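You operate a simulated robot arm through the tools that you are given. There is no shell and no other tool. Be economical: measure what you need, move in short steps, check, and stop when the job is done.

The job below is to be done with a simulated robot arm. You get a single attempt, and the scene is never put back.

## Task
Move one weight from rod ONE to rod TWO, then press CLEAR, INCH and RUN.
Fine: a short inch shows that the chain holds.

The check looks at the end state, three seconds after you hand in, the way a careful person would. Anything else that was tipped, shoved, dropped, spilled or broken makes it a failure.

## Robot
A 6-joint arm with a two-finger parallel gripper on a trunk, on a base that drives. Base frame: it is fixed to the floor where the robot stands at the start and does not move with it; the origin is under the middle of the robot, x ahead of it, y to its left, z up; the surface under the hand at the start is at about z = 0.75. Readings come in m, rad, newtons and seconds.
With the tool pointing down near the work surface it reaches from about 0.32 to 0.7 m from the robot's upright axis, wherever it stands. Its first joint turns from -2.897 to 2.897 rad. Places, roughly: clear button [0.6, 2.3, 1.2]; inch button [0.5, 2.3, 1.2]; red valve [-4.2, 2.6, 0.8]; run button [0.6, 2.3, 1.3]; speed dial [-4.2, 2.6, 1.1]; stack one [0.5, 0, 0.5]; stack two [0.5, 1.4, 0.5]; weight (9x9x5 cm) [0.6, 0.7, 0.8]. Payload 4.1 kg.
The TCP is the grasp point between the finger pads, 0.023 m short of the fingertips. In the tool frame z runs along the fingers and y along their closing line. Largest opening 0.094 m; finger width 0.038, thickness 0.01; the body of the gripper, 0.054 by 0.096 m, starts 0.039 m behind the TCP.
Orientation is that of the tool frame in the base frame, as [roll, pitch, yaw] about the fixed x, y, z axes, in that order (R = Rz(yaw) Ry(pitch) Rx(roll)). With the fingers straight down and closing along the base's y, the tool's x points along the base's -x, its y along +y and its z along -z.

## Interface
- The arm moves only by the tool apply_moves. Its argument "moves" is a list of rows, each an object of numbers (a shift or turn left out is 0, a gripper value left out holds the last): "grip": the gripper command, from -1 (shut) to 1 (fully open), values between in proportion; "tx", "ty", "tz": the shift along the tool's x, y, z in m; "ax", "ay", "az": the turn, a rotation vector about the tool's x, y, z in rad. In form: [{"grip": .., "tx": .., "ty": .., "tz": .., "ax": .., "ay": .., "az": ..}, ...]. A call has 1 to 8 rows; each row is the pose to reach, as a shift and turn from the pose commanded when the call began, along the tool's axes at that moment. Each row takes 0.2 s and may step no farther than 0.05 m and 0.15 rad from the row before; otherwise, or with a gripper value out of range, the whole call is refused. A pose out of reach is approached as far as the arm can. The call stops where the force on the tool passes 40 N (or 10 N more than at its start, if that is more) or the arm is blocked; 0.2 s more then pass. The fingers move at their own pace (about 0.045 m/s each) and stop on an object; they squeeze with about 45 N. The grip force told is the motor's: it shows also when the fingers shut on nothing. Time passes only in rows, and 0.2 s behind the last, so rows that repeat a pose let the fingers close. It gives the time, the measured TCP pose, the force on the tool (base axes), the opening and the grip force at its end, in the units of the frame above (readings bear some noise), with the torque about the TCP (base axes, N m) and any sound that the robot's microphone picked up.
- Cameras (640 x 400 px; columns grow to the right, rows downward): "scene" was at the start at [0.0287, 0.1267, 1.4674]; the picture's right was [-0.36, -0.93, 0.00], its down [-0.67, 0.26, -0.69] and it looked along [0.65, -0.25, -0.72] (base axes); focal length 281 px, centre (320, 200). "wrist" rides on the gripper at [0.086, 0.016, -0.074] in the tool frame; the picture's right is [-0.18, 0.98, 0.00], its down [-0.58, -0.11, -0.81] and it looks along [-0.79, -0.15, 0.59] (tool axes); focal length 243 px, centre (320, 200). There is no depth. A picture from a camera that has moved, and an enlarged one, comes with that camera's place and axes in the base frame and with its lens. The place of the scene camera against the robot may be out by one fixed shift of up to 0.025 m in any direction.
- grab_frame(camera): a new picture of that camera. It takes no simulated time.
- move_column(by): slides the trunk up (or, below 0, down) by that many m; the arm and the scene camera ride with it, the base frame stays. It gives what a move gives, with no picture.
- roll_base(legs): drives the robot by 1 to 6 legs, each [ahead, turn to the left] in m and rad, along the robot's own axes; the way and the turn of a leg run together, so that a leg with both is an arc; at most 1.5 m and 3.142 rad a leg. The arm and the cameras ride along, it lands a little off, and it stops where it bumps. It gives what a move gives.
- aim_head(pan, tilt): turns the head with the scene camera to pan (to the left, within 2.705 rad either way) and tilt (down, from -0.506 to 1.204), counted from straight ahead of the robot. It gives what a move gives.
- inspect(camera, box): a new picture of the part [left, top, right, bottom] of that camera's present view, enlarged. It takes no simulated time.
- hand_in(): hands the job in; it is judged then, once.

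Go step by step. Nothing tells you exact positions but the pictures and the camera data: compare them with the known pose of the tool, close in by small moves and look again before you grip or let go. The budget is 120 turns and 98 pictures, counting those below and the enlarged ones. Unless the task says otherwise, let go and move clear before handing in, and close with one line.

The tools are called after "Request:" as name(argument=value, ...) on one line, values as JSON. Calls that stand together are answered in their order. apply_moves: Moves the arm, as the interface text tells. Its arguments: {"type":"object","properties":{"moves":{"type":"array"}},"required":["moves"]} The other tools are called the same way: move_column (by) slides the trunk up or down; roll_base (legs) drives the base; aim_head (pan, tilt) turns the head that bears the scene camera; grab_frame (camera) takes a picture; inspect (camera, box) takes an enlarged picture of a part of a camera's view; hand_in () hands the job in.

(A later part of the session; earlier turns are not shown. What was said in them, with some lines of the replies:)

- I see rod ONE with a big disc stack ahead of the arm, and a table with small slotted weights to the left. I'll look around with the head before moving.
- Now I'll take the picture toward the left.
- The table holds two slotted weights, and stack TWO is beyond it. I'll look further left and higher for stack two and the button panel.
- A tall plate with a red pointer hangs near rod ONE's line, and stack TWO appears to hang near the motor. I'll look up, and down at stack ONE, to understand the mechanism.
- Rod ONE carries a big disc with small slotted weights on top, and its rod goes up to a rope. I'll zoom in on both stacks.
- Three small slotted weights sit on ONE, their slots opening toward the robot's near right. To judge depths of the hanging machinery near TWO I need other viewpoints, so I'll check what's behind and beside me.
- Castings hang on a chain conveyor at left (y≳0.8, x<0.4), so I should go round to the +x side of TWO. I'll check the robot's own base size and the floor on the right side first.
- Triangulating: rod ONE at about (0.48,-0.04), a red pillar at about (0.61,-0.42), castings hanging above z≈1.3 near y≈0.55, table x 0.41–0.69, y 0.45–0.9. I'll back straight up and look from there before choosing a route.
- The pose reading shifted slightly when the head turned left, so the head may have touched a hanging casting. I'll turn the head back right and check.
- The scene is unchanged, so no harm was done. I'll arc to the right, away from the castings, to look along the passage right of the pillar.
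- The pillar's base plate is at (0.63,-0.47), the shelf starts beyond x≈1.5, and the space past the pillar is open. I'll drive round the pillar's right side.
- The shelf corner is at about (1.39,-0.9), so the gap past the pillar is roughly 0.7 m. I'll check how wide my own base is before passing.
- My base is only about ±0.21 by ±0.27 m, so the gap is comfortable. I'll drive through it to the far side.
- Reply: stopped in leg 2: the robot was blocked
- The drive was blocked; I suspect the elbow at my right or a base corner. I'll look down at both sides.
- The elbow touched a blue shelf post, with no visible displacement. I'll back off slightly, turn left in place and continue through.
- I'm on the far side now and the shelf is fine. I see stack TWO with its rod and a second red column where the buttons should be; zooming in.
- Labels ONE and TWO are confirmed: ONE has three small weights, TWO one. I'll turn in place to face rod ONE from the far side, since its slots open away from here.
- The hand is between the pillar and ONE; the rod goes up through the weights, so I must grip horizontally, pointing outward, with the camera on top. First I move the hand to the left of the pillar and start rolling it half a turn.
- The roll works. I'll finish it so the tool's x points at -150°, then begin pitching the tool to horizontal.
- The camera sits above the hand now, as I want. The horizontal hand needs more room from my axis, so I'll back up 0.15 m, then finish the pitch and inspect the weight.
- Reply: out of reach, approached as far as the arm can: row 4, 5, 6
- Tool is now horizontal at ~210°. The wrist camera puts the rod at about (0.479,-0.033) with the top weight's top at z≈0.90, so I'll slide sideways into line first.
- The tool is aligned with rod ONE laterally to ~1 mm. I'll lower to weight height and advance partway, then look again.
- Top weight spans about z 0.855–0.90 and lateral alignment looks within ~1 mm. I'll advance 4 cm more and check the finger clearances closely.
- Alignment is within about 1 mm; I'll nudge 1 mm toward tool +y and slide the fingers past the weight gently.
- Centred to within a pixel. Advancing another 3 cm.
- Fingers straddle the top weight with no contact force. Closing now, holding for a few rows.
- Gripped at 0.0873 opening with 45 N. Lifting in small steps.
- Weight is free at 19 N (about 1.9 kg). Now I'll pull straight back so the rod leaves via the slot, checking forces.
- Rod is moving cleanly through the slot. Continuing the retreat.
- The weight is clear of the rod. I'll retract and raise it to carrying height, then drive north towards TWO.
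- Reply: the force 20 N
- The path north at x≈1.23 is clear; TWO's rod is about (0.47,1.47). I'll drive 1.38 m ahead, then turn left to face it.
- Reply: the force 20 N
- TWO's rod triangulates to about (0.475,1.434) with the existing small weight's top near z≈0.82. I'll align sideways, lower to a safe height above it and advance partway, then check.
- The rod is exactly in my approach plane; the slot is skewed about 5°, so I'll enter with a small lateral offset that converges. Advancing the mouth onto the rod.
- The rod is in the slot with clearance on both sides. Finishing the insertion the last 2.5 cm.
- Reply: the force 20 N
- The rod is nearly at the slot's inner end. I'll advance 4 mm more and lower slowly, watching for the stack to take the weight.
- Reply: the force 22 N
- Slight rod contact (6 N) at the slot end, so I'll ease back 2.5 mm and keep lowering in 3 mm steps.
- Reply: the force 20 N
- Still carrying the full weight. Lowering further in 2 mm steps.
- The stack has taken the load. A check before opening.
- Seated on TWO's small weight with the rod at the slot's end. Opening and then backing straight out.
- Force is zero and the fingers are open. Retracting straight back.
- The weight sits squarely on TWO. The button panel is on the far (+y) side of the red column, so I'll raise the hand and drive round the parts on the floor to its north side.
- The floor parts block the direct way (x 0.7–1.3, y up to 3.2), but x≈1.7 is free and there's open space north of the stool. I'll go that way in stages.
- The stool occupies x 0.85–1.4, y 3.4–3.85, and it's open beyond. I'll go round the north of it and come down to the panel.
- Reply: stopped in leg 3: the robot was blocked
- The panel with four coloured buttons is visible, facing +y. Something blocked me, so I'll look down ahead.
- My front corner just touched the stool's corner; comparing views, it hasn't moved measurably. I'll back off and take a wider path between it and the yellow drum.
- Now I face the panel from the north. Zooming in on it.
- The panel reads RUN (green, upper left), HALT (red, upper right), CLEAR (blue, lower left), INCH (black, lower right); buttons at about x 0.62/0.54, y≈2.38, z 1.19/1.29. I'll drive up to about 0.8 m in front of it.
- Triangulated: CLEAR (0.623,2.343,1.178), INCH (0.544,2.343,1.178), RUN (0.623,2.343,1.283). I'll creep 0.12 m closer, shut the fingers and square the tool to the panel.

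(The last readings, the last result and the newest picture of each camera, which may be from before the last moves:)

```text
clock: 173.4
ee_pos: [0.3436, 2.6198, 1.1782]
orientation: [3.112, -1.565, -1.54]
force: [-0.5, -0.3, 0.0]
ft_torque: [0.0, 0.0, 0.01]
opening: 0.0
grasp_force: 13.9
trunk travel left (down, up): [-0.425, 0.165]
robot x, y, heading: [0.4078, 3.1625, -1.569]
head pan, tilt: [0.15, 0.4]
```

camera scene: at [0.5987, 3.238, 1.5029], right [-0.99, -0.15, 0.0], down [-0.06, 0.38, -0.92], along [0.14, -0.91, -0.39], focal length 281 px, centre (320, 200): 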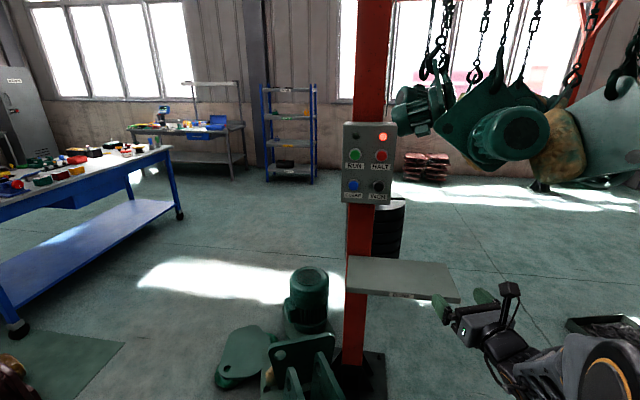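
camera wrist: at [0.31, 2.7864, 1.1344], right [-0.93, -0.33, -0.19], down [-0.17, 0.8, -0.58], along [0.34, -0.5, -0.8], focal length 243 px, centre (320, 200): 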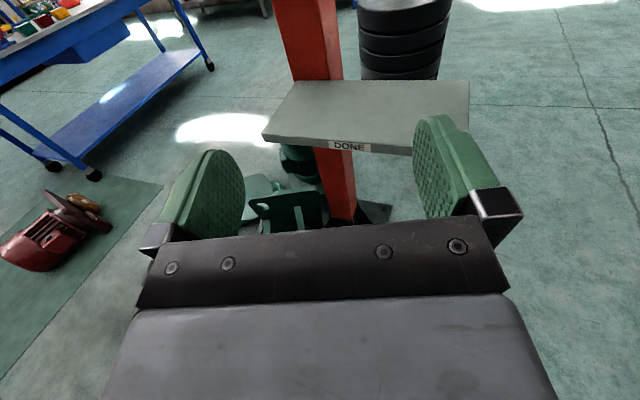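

The tool points squarely at the panel. Sliding sideways to CLEAR's column, then I'll look with the wrist camera.

Request:
apply_moves(moves=[{"ty": -0.045}, {"ty": -0.09}, {"ty": -0.135}, {"ty": -0.18}, {"ty": -0.225}, {"ty": -0.255, "tz": 0.03}, {"ty": -0.279, "tz": 0.07}, {"ty": -0.279, "tz": 0.11}])

Request:
grab_frame(camera="wrist")

Request:
inspect(camera="scene", box=[280, 90, 460, 230])

```text
clock: 175.2
ee_pos: [0.4696, 2.469, 1.237]
orientation: [-3.081, -1.522, -1.496]
force: [-0.6, 0.4, -0.2]
ft_torque: [0.01, 0.0, 0.02]
opening: 0.0
grasp_force: 42.4
out of reach, approached as far as the arm can: row 1, 2, 3, 4, 5, 6, 7, 8
trunk travel left (down, up): [-0.425, 0.165]
robot x, y, heading: [0.4035, 3.1585, -1.567]
head pan, tilt: [0.15, 0.4]
```

```text
27 pictures are left
camera wrist: at [0.4417, 2.5372, 1.3281], right [-0.97, -0.12, -0.19], down [0.0, 0.84, -0.54], along [0.22, -0.53, -0.82], focal length 243 px, centre (320, 200)
```

wrist: 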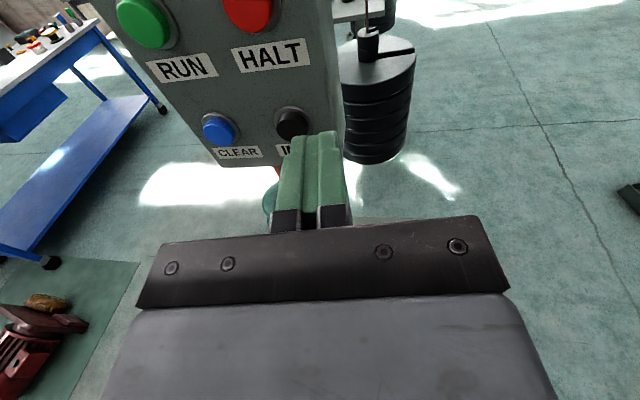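

```text
2.86 times, centred on (370, 160) of scene
camera zoom: at [0.599, 3.1175, 1.5028], right [-0.99, -0.15, 0.0], down [-0.06, 0.38, -0.92], along [0.14, -0.91, -0.39], focal length 804 px, centre (177, 314)
```

zoom: 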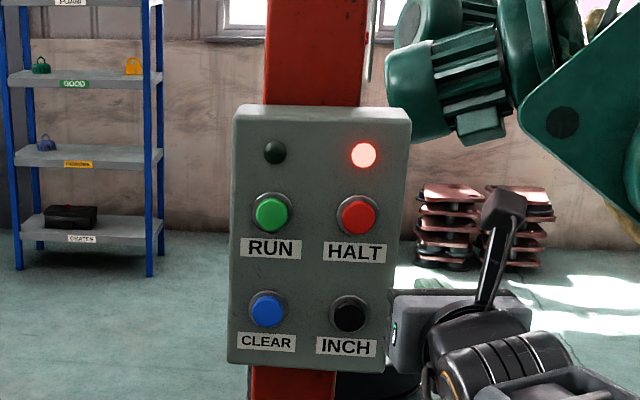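

That pose is out of reach for the arm from here, and I'm close to INCH, so I'll back the hand off, raise the trunk and check floor space to shift left.

Request:
apply_moves(moves=[{"tz": -0.04}, {"tz": -0.08}])

Request:
move_column(by=0.15)

Request:
aim_head(pan=0.5, tilt=1.0)

Request:
grab_frame(camera="scene")

```text
clock: 175.8
ee_pos: [0.4556, 2.5521, 1.2407]
orientation: [-3.082, -1.525, -1.496]
force: [0.5, 1.0, -0.2]
ft_torque: [-0.01, -0.02, 0.0]
opening: 0.0001
grasp_force: 42.3
trunk travel left (down, up): [-0.425, 0.165]
robot x, y, heading: [0.4031, 3.1612, -1.565]
head pan, tilt: [0.15, 0.4]
```

```text
clock: 177.5
ee_pos: [0.456, 2.5486, 1.3908]
orientation: [-3.081, -1.523, -1.495]
force: [-0.1, -0.9, 0.7]
ft_torque: [0.05, -0.01, -0.01]
opening: 0.0001
grasp_force: 42.2
trunk travel left (down, up): [-0.575, 0.015]
robot x, y, heading: [0.4045, 3.1599, -1.572]
head pan, tilt: [0.15, 0.4]
```

```text
clock: 178.5
ee_pos: [0.4564, 2.55, 1.3909]
orientation: [-3.078, -1.524, -1.498]
force: [-1.2, 1.3, 0.1]
ft_torque: [0.02, -0.02, 0.0]
opening: 0.0
grasp_force: 42.7
trunk travel left (down, up): [-0.575, 0.015]
robot x, y, heading: [0.4065, 3.1613, -1.571]
head pan, tilt: [0.499, 1.0]
```

```text
25 pictures are left
camera scene: at [0.6184, 3.1482, 1.6027], right [-0.88, -0.48, 0.0], down [-0.4, 0.74, -0.54], along [0.26, -0.47, -0.84], focal length 281 px, centre (320, 200)
```

scene: 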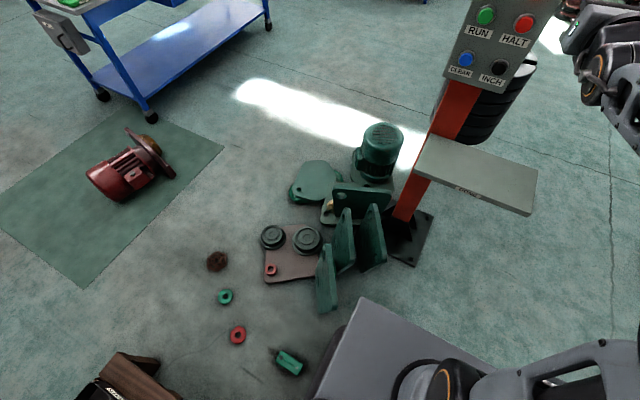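

Floor parts leave room only to about x=0.5, so I'll stay put, turn the tool slightly (about 18° oblique to the panel) in line with the arm, and go to a standoff in front of CLEAR.

Request:
apply_moves(moves=[{"tx": -0.03, "ty": -0.021, "tz": 0.012, "ax": 0.025, "ay": 0.006}, {"tx": -0.06, "ty": -0.042, "tz": 0.024, "ax": 0.05, "ay": 0.012}, {"tx": -0.09, "ty": -0.063, "tz": 0.036, "ax": 0.075, "ay": 0.02}, {"tx": -0.12, "ty": -0.084, "tz": 0.048, "ax": 0.1, "ay": 0.03}, {"tx": -0.15, "ty": -0.105, "tz": 0.06, "ax": 0.13, "ay": 0.04}, {"tx": -0.18, "ty": -0.126, "tz": 0.075, "ax": 0.15, "ay": 0.045}, {"tx": -0.213, "ty": -0.149, "tz": 0.09, "ax": 0.18, "ay": 0.045}])

Request:
grab_frame(camera="wrist")

```text
clock: 180.1
ee_pos: [0.5587, 2.4662, 1.1861]
orientation: [-2.621, -1.557, -1.719]
force: [0.5, -1.0, -1.2]
ft_torque: [0.01, 0.02, 0.0]
opening: 0.0002
grasp_force: 42.3
out of reach, approached as far as the arm can: row 1, 2, 3, 4, 5, 6, 7
trunk travel left (down, up): [-0.575, 0.015]
robot x, y, heading: [0.4046, 3.1602, -1.57]
head pan, tilt: [0.499, 1.0]
```

```text
24 pictures are left
camera wrist: at [0.515, 2.5293, 1.2737], right [-0.91, -0.36, -0.19], down [-0.19, 0.8, -0.57], along [0.36, -0.48, -0.8], focal length 243 px, centre (320, 200)
```

wrist: 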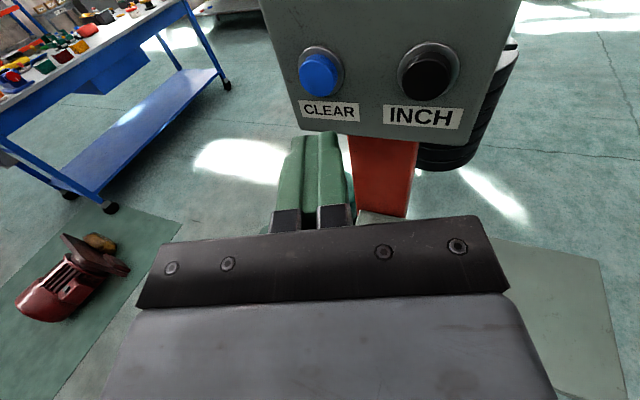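

It turns out the limit is angular: the tool must point at least ~0.15 rad left of its bearing from my axis. Shifting my base 7 cm left (toward +x) solves it, so I'll do a short back-and-forth.

Request:
roll_base(legs=[[0, -0.2], [-0.36, 0], [0, 0.2], [0.34, 0]])

Request:
grab_frame(camera="wrist")

```text
clock: 184.7
ee_pos: [0.6298, 2.7567, 1.1863]
orientation: [-2.623, -1.556, -1.718]
force: [-0.3, 0.6, 0.4]
ft_torque: [-0.02, 0.01, 0.01]
opening: 0.0001
grasp_force: 42.1
trunk travel left (down, up): [-0.575, 0.015]
robot x, y, heading: [0.4757, 3.4519, -1.57]
head pan, tilt: [0.499, 1.0]
stopped in leg 4: the robot was blocked; the commanded pose is now the measured one
```

```text
23 pictures are left
camera wrist: at [0.5862, 2.8206, 1.2746], right [-0.91, -0.36, -0.19], down [-0.19, 0.8, -0.57], along [0.36, -0.49, -0.8], focal length 243 px, centre (320, 200)
```

wrist: 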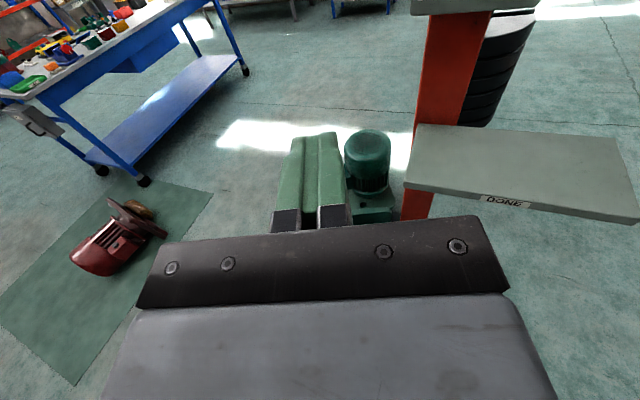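

Blocked after 5 cm; probably the small green connector on the floor. Looking down.

Request:
aim_head(pan=0.6, tilt=1.2)

Request:
grab_frame(camera="scene")

```text
clock: 185.4
ee_pos: [0.63, 2.7583, 1.1867]
orientation: [-2.594, -1.556, -1.742]
force: [0.2, 0.4, 0.3]
ft_torque: [0.01, -0.02, -0.01]
opening: 0.0001
grasp_force: 42.6
trunk travel left (down, up): [-0.575, 0.015]
robot x, y, heading: [0.4728, 3.4485, -1.571]
head pan, tilt: [0.6, 1.201]
```

```text
22 pictures are left
camera scene: at [0.6885, 3.4542, 1.59], right [-0.82, -0.57, 0.0], down [-0.53, 0.77, -0.36], along [0.21, -0.3, -0.93], focal length 281 px, centre (320, 200)
```

scene: 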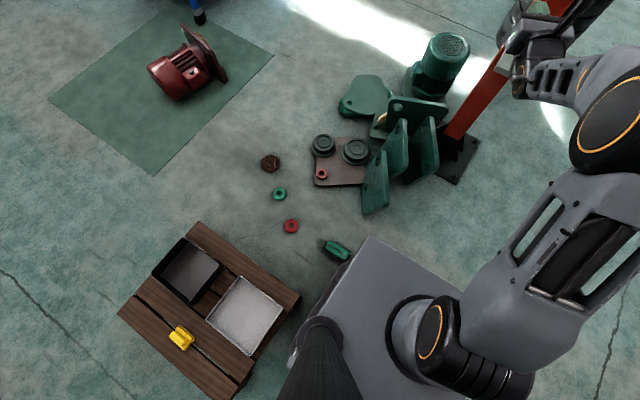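

The connector at about (0.79,3.15) is the likely obstacle (unmoved). I'll retrace the exact path back to x≈0.41 and accept a more oblique tool angle.

Request:
roll_base(legs=[[-0.05, 0], [0, -0.2], [0.36, 0], [0, 0.2]])

Request:
grab_frame(camera="scene")

```text
clock: 189.7
ee_pos: [0.5603, 2.4586, 1.1863]
orientation: [-2.62, -1.558, -1.716]
force: [0.1, -0.1, -0.6]
ft_torque: [-0.02, 0.02, -0.04]
opening: 0.0
grasp_force: 42.3
trunk travel left (down, up): [-0.575, 0.015]
robot x, y, heading: [0.4081, 3.1508, -1.567]
head pan, tilt: [0.6, 1.201]
```

```text
21 pictures are left
camera scene: at [0.6181, 3.1541, 1.5899], right [-0.82, -0.57, 0.0], down [-0.53, 0.77, -0.36], along [0.21, -0.3, -0.93], focal length 281 px, centre (320, 200)
```

scene: 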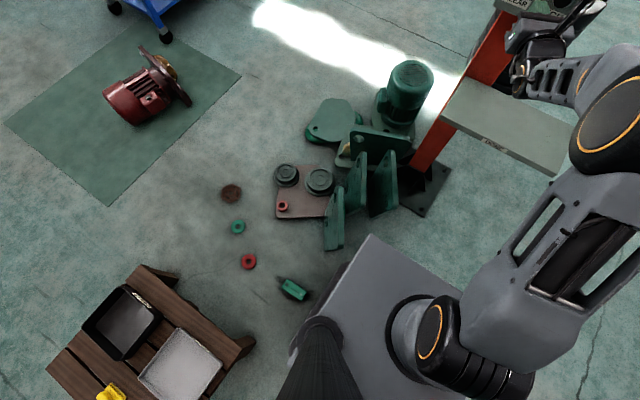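

All is undisturbed. Moving the hand to the standoff in front of CLEAR with a bit more tool yaw.

Request:
apply_moves(moves=[{"ax": 0.05, "ty": -0.012, "tz": 0.011, "tx": -0.005}, {"ax": 0.1, "ty": -0.024, "tz": 0.022, "tx": -0.01}, {"ax": 0.1, "ty": -0.035, "tz": 0.034, "tx": -0.014}])

Request:
grab_frame(camera="wrist")

```text
clock: 190.5
ee_pos: [0.6067, 2.4391, 1.1722]
orientation: [-2.511, -1.557, -1.727]
force: [-1.0, -0.5, 0.2]
ft_torque: [-0.05, 0.01, 0.01]
opening: 0.0
grasp_force: 42.2
trunk travel left (down, up): [-0.575, 0.015]
robot x, y, heading: [0.4056, 3.151, -1.566]
head pan, tilt: [0.6, 1.201]
```

```text
20 pictures are left
camera wrist: at [0.5572, 2.498, 1.2603], right [-0.87, -0.45, -0.19], down [-0.27, 0.77, -0.57], along [0.41, -0.45, -0.8], focal length 243 px, centre (320, 200)
```

wrist: 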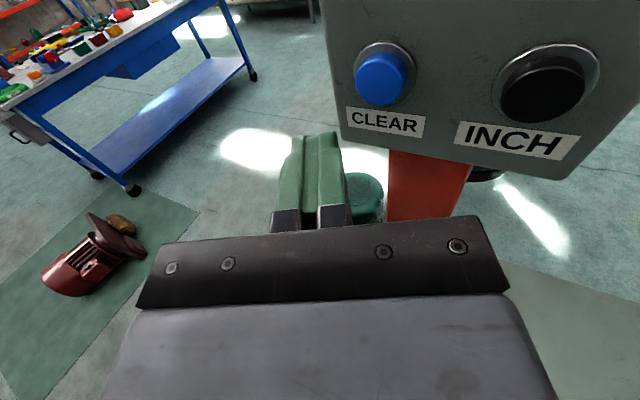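

Two wrist views put CLEAR's face at (0.612,2.34,1.166), right in front of my fingertips. Pressing straight in and out.

Request:
apply_moves(moves=[{"tz": 0.0356, "ty": 0.0183, "tx": -0.005}, {"tz": 0.0622, "ty": 0.032, "tx": -0.005}, {"tz": 0.0693, "ty": 0.0356, "tx": -0.005}, {"tz": 0.0747, "ty": 0.0384, "tx": -0.005}])

```text
clock: 191.5
ee_pos: [0.6065, 2.3677, 1.1665]
orientation: [-2.626, -1.554, -1.602]
force: [-10.4, 43.6, 5.4]
ft_torque: [-0.29, -0.02, -0.12]
opening: 0.0
grasp_force: 42.0
trunk travel left (down, up): [-0.575, 0.015]
robot x, y, heading: [0.4014, 3.1541, -1.565]
head pan, tilt: [0.6, 1.201]
heard: click
stopped in row 4: the force on the tool passed its limit at 42 N (the readings are from after the stop); the commanded pose is now the measured one
```

A click: CLEAR pressed. Backing off and checking the panel.

Request:
apply_moves(moves=[{"tz": -0.0266, "ty": -0.014}, {"tz": -0.0532, "ty": -0.028}, {"tz": -0.0622, "ty": -0.032}])

Request:
aim_head(pan=0.15, tilt=0.5)

Request:
grab_frame(camera="scene")

Request:
grab_frame(camera="wrist")

```text
clock: 192.3
ee_pos: [0.6069, 2.4312, 1.1628]
orientation: [-2.724, -1.548, -1.509]
force: [0.1, 0.5, -0.6]
ft_torque: [0.0, -0.01, -0.02]
opening: 0.0
grasp_force: 42.6
trunk travel left (down, up): [-0.575, 0.015]
robot x, y, heading: [0.4077, 3.1497, -1.566]
head pan, tilt: [0.6, 1.201]
```

```text
clock: 193.4
ee_pos: [0.6071, 2.4297, 1.1614]
orientation: [-2.714, -1.545, -1.516]
force: [-0.3, 0.0, 0.0]
ft_torque: [0.01, 0.01, -0.01]
opening: 0.0
grasp_force: 42.3
trunk travel left (down, up): [-0.575, 0.015]
robot x, y, heading: [0.4063, 3.1506, -1.565]
head pan, tilt: [0.15, 0.499]
```

```text
19 pictures are left
camera scene: at [0.5999, 3.1115, 1.6436], right [-0.99, -0.15, 0.0], down [-0.07, 0.47, -0.88], along [0.14, -0.87, -0.48], focal length 281 px, centre (320, 200)
```

scene: 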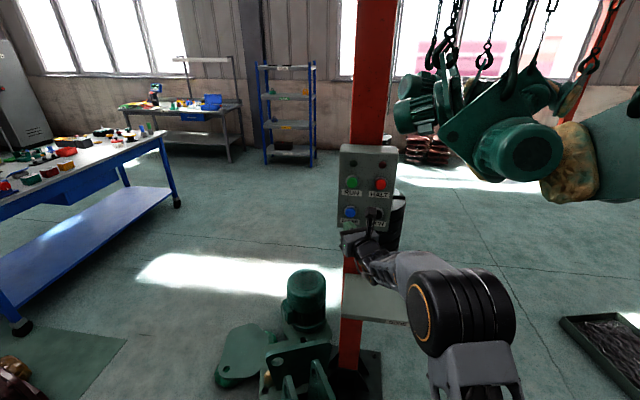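

```text
18 pictures are left
camera wrist: at [0.5578, 2.487, 1.2506], right [-0.87, -0.45, -0.19], down [-0.28, 0.78, -0.56], along [0.4, -0.44, -0.8], focal length 243 px, centre (320, 200)
```

wrist: 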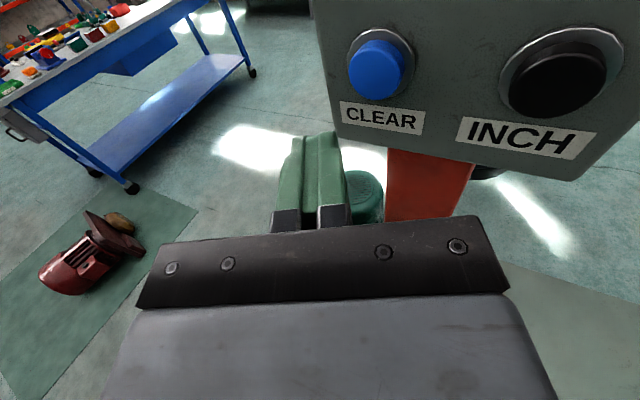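

The red fault lamp is out, so CLEAR worked. INCH's face is at (0.523,2.34,1.168) from two wrist views; sliding over to it.

Request:
apply_moves(moves=[{"tz": -0.02, "ty": 0.02, "tx": 0.003, "ax": -0.04, "ay": 0.01}, {"tz": -0.03, "ty": 0.05, "tx": 0.005, "ax": -0.08, "ay": 0.02}, {"tz": -0.0384, "ty": 0.0735, "tx": 0.008, "ax": -0.12, "ay": 0.02}])

Request:
grab_frame(camera="wrist")

```text
clock: 194.2
ee_pos: [0.5227, 2.4303, 1.1688]
orientation: [-1.85, -1.563, -2.504]
force: [-0.4, -0.1, 0.8]
ft_torque: [0.02, -0.01, 0.0]
opening: 0.0
grasp_force: 42.6
trunk travel left (down, up): [-0.575, 0.015]
robot x, y, heading: [0.405, 3.1506, -1.563]
head pan, tilt: [0.15, 0.499]
```

```text
17 pictures are left
camera wrist: at [0.4811, 2.4937, 1.257], right [-0.92, -0.35, -0.19], down [-0.18, 0.8, -0.58], along [0.35, -0.5, -0.79], focal length 243 px, centre (320, 200)
```

wrist: 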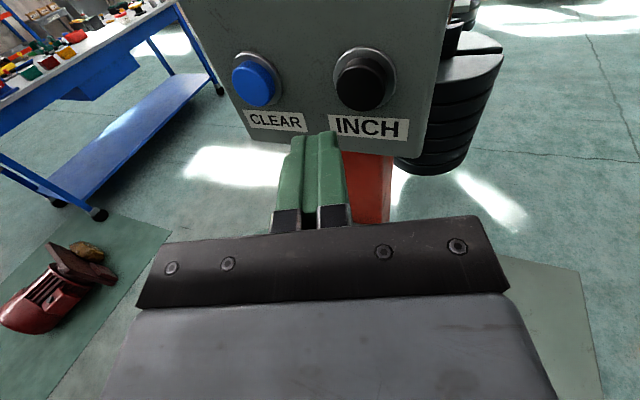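

Aligned with INCH. A brief press, with the retreat in the same call.

Request:
apply_moves(moves=[{"tz": 0.0374, "ty": 0.014, "tx": 0}, {"tz": 0.0543, "ty": 0.0204}, {"tz": 0.0618, "ty": 0.0232}, {"tz": 0.0674, "ty": 0.0253}, {"tz": 0.0468, "ty": 0.0176}, {"tz": 0.014, "ty": 0.0053}, {"tz": 0.0, "ty": 0.0}])

```text
clock: 195.1
ee_pos: [0.5244, 2.368, 1.1688]
orientation: [-2.387, -1.562, -1.963]
force: [-4.8, 35.9, 1.3]
ft_torque: [-0.08, -0.03, -0.13]
opening: 0.0004
grasp_force: 42.7
trunk travel left (down, up): [-0.575, 0.015]
robot x, y, heading: [0.4048, 3.1564, -1.566]
head pan, tilt: [0.15, 0.499]
heard: click
stopped in row 4: the force on the tool passed its limit at 44 N (the readings are from after the stop); the commanded pose is now the measured one
```

INCH clicked. Retreating immediately.

Request:
apply_moves(moves=[{"tz": -0.028, "ty": -0.0105}, {"tz": -0.0562, "ty": -0.021}, {"tz": -0.075, "ty": -0.028}])

Request:
grab_frame(camera="scene")

```text
clock: 195.9
ee_pos: [0.5239, 2.4434, 1.1662]
orientation: [-2.438, -1.558, -1.913]
force: [-0.9, 0.2, -0.1]
ft_torque: [-0.02, 0.03, 0.02]
opening: 0.0
grasp_force: 42.5
trunk travel left (down, up): [-0.575, 0.015]
robot x, y, heading: [0.4069, 3.1531, -1.564]
head pan, tilt: [0.15, 0.499]
```

```text
16 pictures are left
camera scene: at [0.5997, 3.1126, 1.6437], right [-0.99, -0.15, 0.0], down [-0.07, 0.47, -0.88], along [0.14, -0.87, -0.48], focal length 281 px, centre (320, 200)
```

scene: 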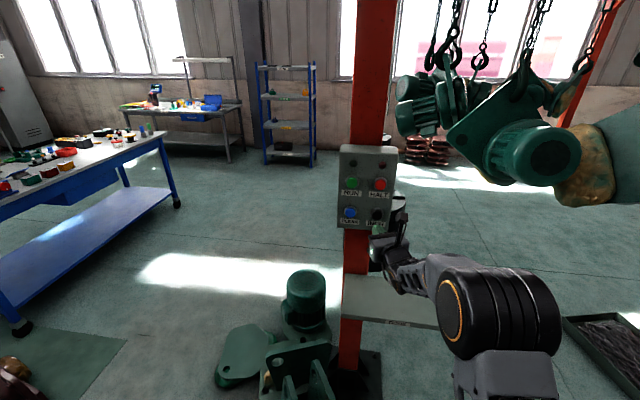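

The castings crept a little and everything held; the fault lamp stays off. Now moving up in front of RUN (0.612,2.34,1.27).

Request:
apply_moves(moves=[{"tz": 0.006, "ty": -0.02, "tx": 0.03, "ax": 0.03}, {"tz": 0.015, "ty": -0.04, "tx": 0.06, "ax": 0.06}, {"tz": 0.023, "ty": -0.06, "tx": 0.085, "ax": 0.09}, {"tz": 0.0304, "ty": -0.0804, "tx": 0.105, "ax": 0.11}])

Request:
grab_frame(camera="wrist")

```text
clock: 196.9
ee_pos: [0.6108, 2.4428, 1.2715]
orientation: [-2.402, -1.557, -1.838]
force: [-0.5, 0.1, 0.2]
ft_torque: [0.01, -0.03, 0.03]
opening: 0.0002
grasp_force: 43.2
trunk travel left (down, up): [-0.575, 0.015]
robot x, y, heading: [0.4073, 3.1518, -1.568]
head pan, tilt: [0.15, 0.499]
```

```text
15 pictures are left
camera wrist: at [0.5618, 2.5012, 1.36], right [-0.88, -0.44, -0.19], down [-0.27, 0.77, -0.57], along [0.4, -0.45, -0.8], focal length 243 px, centre (320, 200)
```

wrist: 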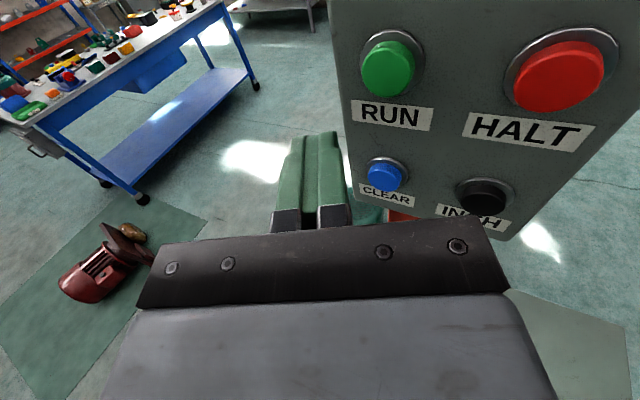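

RUN is exactly ahead at (0.610,2.34,1.27). Pressing it.

Request:
apply_moves(moves=[{"tz": 0.0356, "ty": 0.0182}, {"tz": 0.0579, "ty": 0.0296}, {"tz": 0.0668, "ty": 0.0341}, {"tz": 0.073, "ty": 0.0373}, {"tz": 0.0784, "ty": 0.04}])

Request:
apply_moves(moves=[{"tz": -0.0267, "ty": -0.0137}, {"tz": -0.0534, "ty": -0.0273}, {"tz": -0.08, "ty": -0.041}])

Request:
grab_frame(camera="scene")

```text
clock: 197.9
ee_pos: [0.6113, 2.3689, 1.2721]
orientation: [-2.514, -1.558, -1.725]
force: [-7.2, 35.5, -2.5]
ft_torque: [-0.13, -0.03, -0.08]
opening: 0.0001
grasp_force: 42.8
trunk travel left (down, up): [-0.575, 0.015]
robot x, y, heading: [0.4072, 3.1558, -1.564]
head pan, tilt: [0.15, 0.499]
heard: click
stopped in row 5: the force on the tool passed its limit at 43 N (the readings are from after the stop); the commanded pose is now the measured one
```

```text
clock: 198.7
ee_pos: [0.6113, 2.4543, 1.2712]
orientation: [-2.548, -1.553, -1.692]
force: [-0.2, -0.5, 0.8]
ft_torque: [-0.03, 0.0, -0.03]
opening: 0.0
grasp_force: 42.7
trunk travel left (down, up): [-0.575, 0.015]
robot x, y, heading: [0.4075, 3.1534, -1.565]
head pan, tilt: [0.15, 0.499]
```

```text
14 pictures are left
camera scene: at [0.5996, 3.1137, 1.6437], right [-0.99, -0.15, 0.0], down [-0.07, 0.47, -0.88], along [0.14, -0.87, -0.48], focal length 281 px, centre (320, 200)
```

scene: 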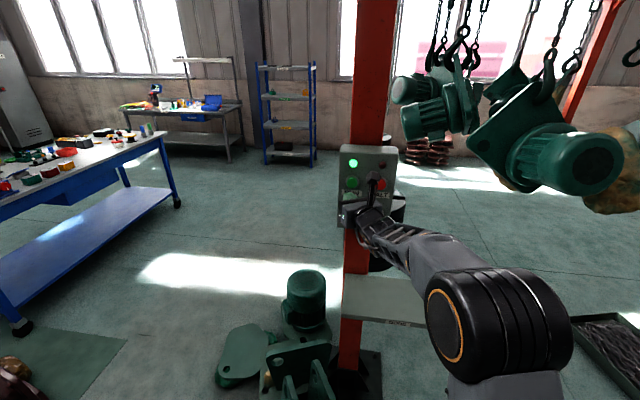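

The green RUN lamp is lit and the chain is moving. I'll back straight off to stay clear of the moving castings.

Request:
roll_base(legs=[[-0.5, 0]])

Request:
grab_frame(camera="scene")

```text
clock: 201.7
ee_pos: [0.6054, 2.9546, 1.2703]
orientation: [-2.552, -1.553, -1.696]
force: [-0.4, 0.3, -0.3]
ft_torque: [0.02, 0.02, -0.01]
opening: 0.0
grasp_force: 42.3
trunk travel left (down, up): [-0.575, 0.015]
robot x, y, heading: [0.4013, 3.6526, -1.573]
head pan, tilt: [0.15, 0.499]
```

```text
13 pictures are left
camera scene: at [0.5986, 3.6139, 1.6437], right [-0.99, -0.15, 0.0], down [-0.07, 0.47, -0.88], along [0.13, -0.87, -0.48], focal length 281 px, centre (320, 200)
```

scene: 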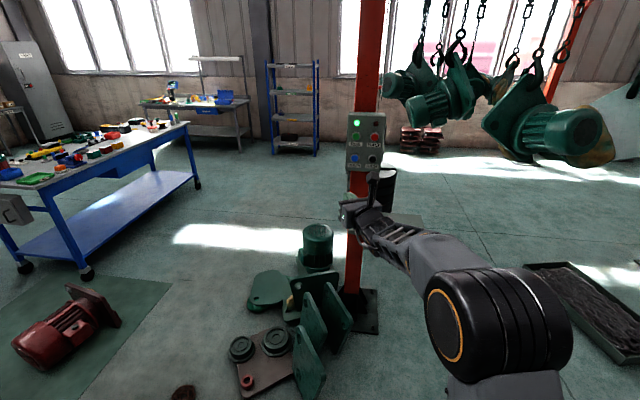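

Running continues with the green lamp on. One last zoom on the panel and stack TWO before handing in.

Request:
inspect(camera="scene", box=[320, 60, 640, 260])

Request:
aim_head(pan=-0.2, tilt=0.3)

Request:
grab_frame(camera="scene")

```text
2.00 times, centred on (480, 160) of scene
camera zoom: at [0.5986, 3.6139, 1.6437], right [-0.99, -0.15, 0.0], down [-0.07, 0.47, -0.88], along [0.13, -0.87, -0.48], focal length 563 px, centre (0, 280)
```

zoom: 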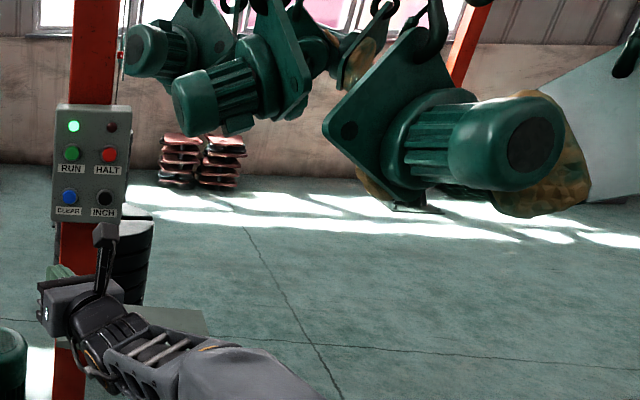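

```text
clock: 202.5
ee_pos: [0.6042, 2.9527, 1.2689]
orientation: [-2.553, -1.555, -1.693]
force: [-1.0, 0.2, 0.0]
ft_torque: [-0.02, -0.03, -0.02]
opening: 0.0
grasp_force: 42.4
trunk travel left (down, up): [-0.575, 0.015]
robot x, y, heading: [0.4036, 3.6526, -1.571]
head pan, tilt: [-0.201, 0.3]
```

```text
11 pictures are left
camera scene: at [0.5665, 3.6118, 1.6621], right [-0.98, 0.2, 0.0], down [0.06, 0.29, -0.96], along [-0.19, -0.94, -0.3], focal length 281 px, centre (320, 200)
```

scene: 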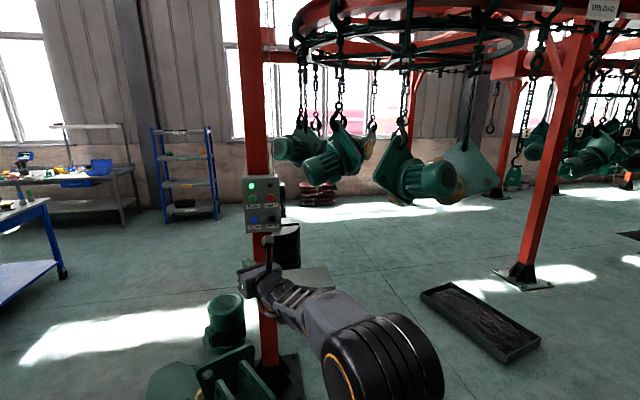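

The line runs with the green lamp lit, the weight is on rod TWO, and I'm clear of everything. Handing in.

Request:
hand_in()

```text
The job is handed in.
```

I moved one weight from rod ONE to rod TWO and pressed CLEAR, INCH (briefly) and RUN, hearing each button click. When I handed in, the green lamp was lit and the chain was moving. While driving, the robot was blocked three times, apparently by the blue shelf, the stool and a small green connector on the floor. I saw nothing out of place in the pictures afterwards.
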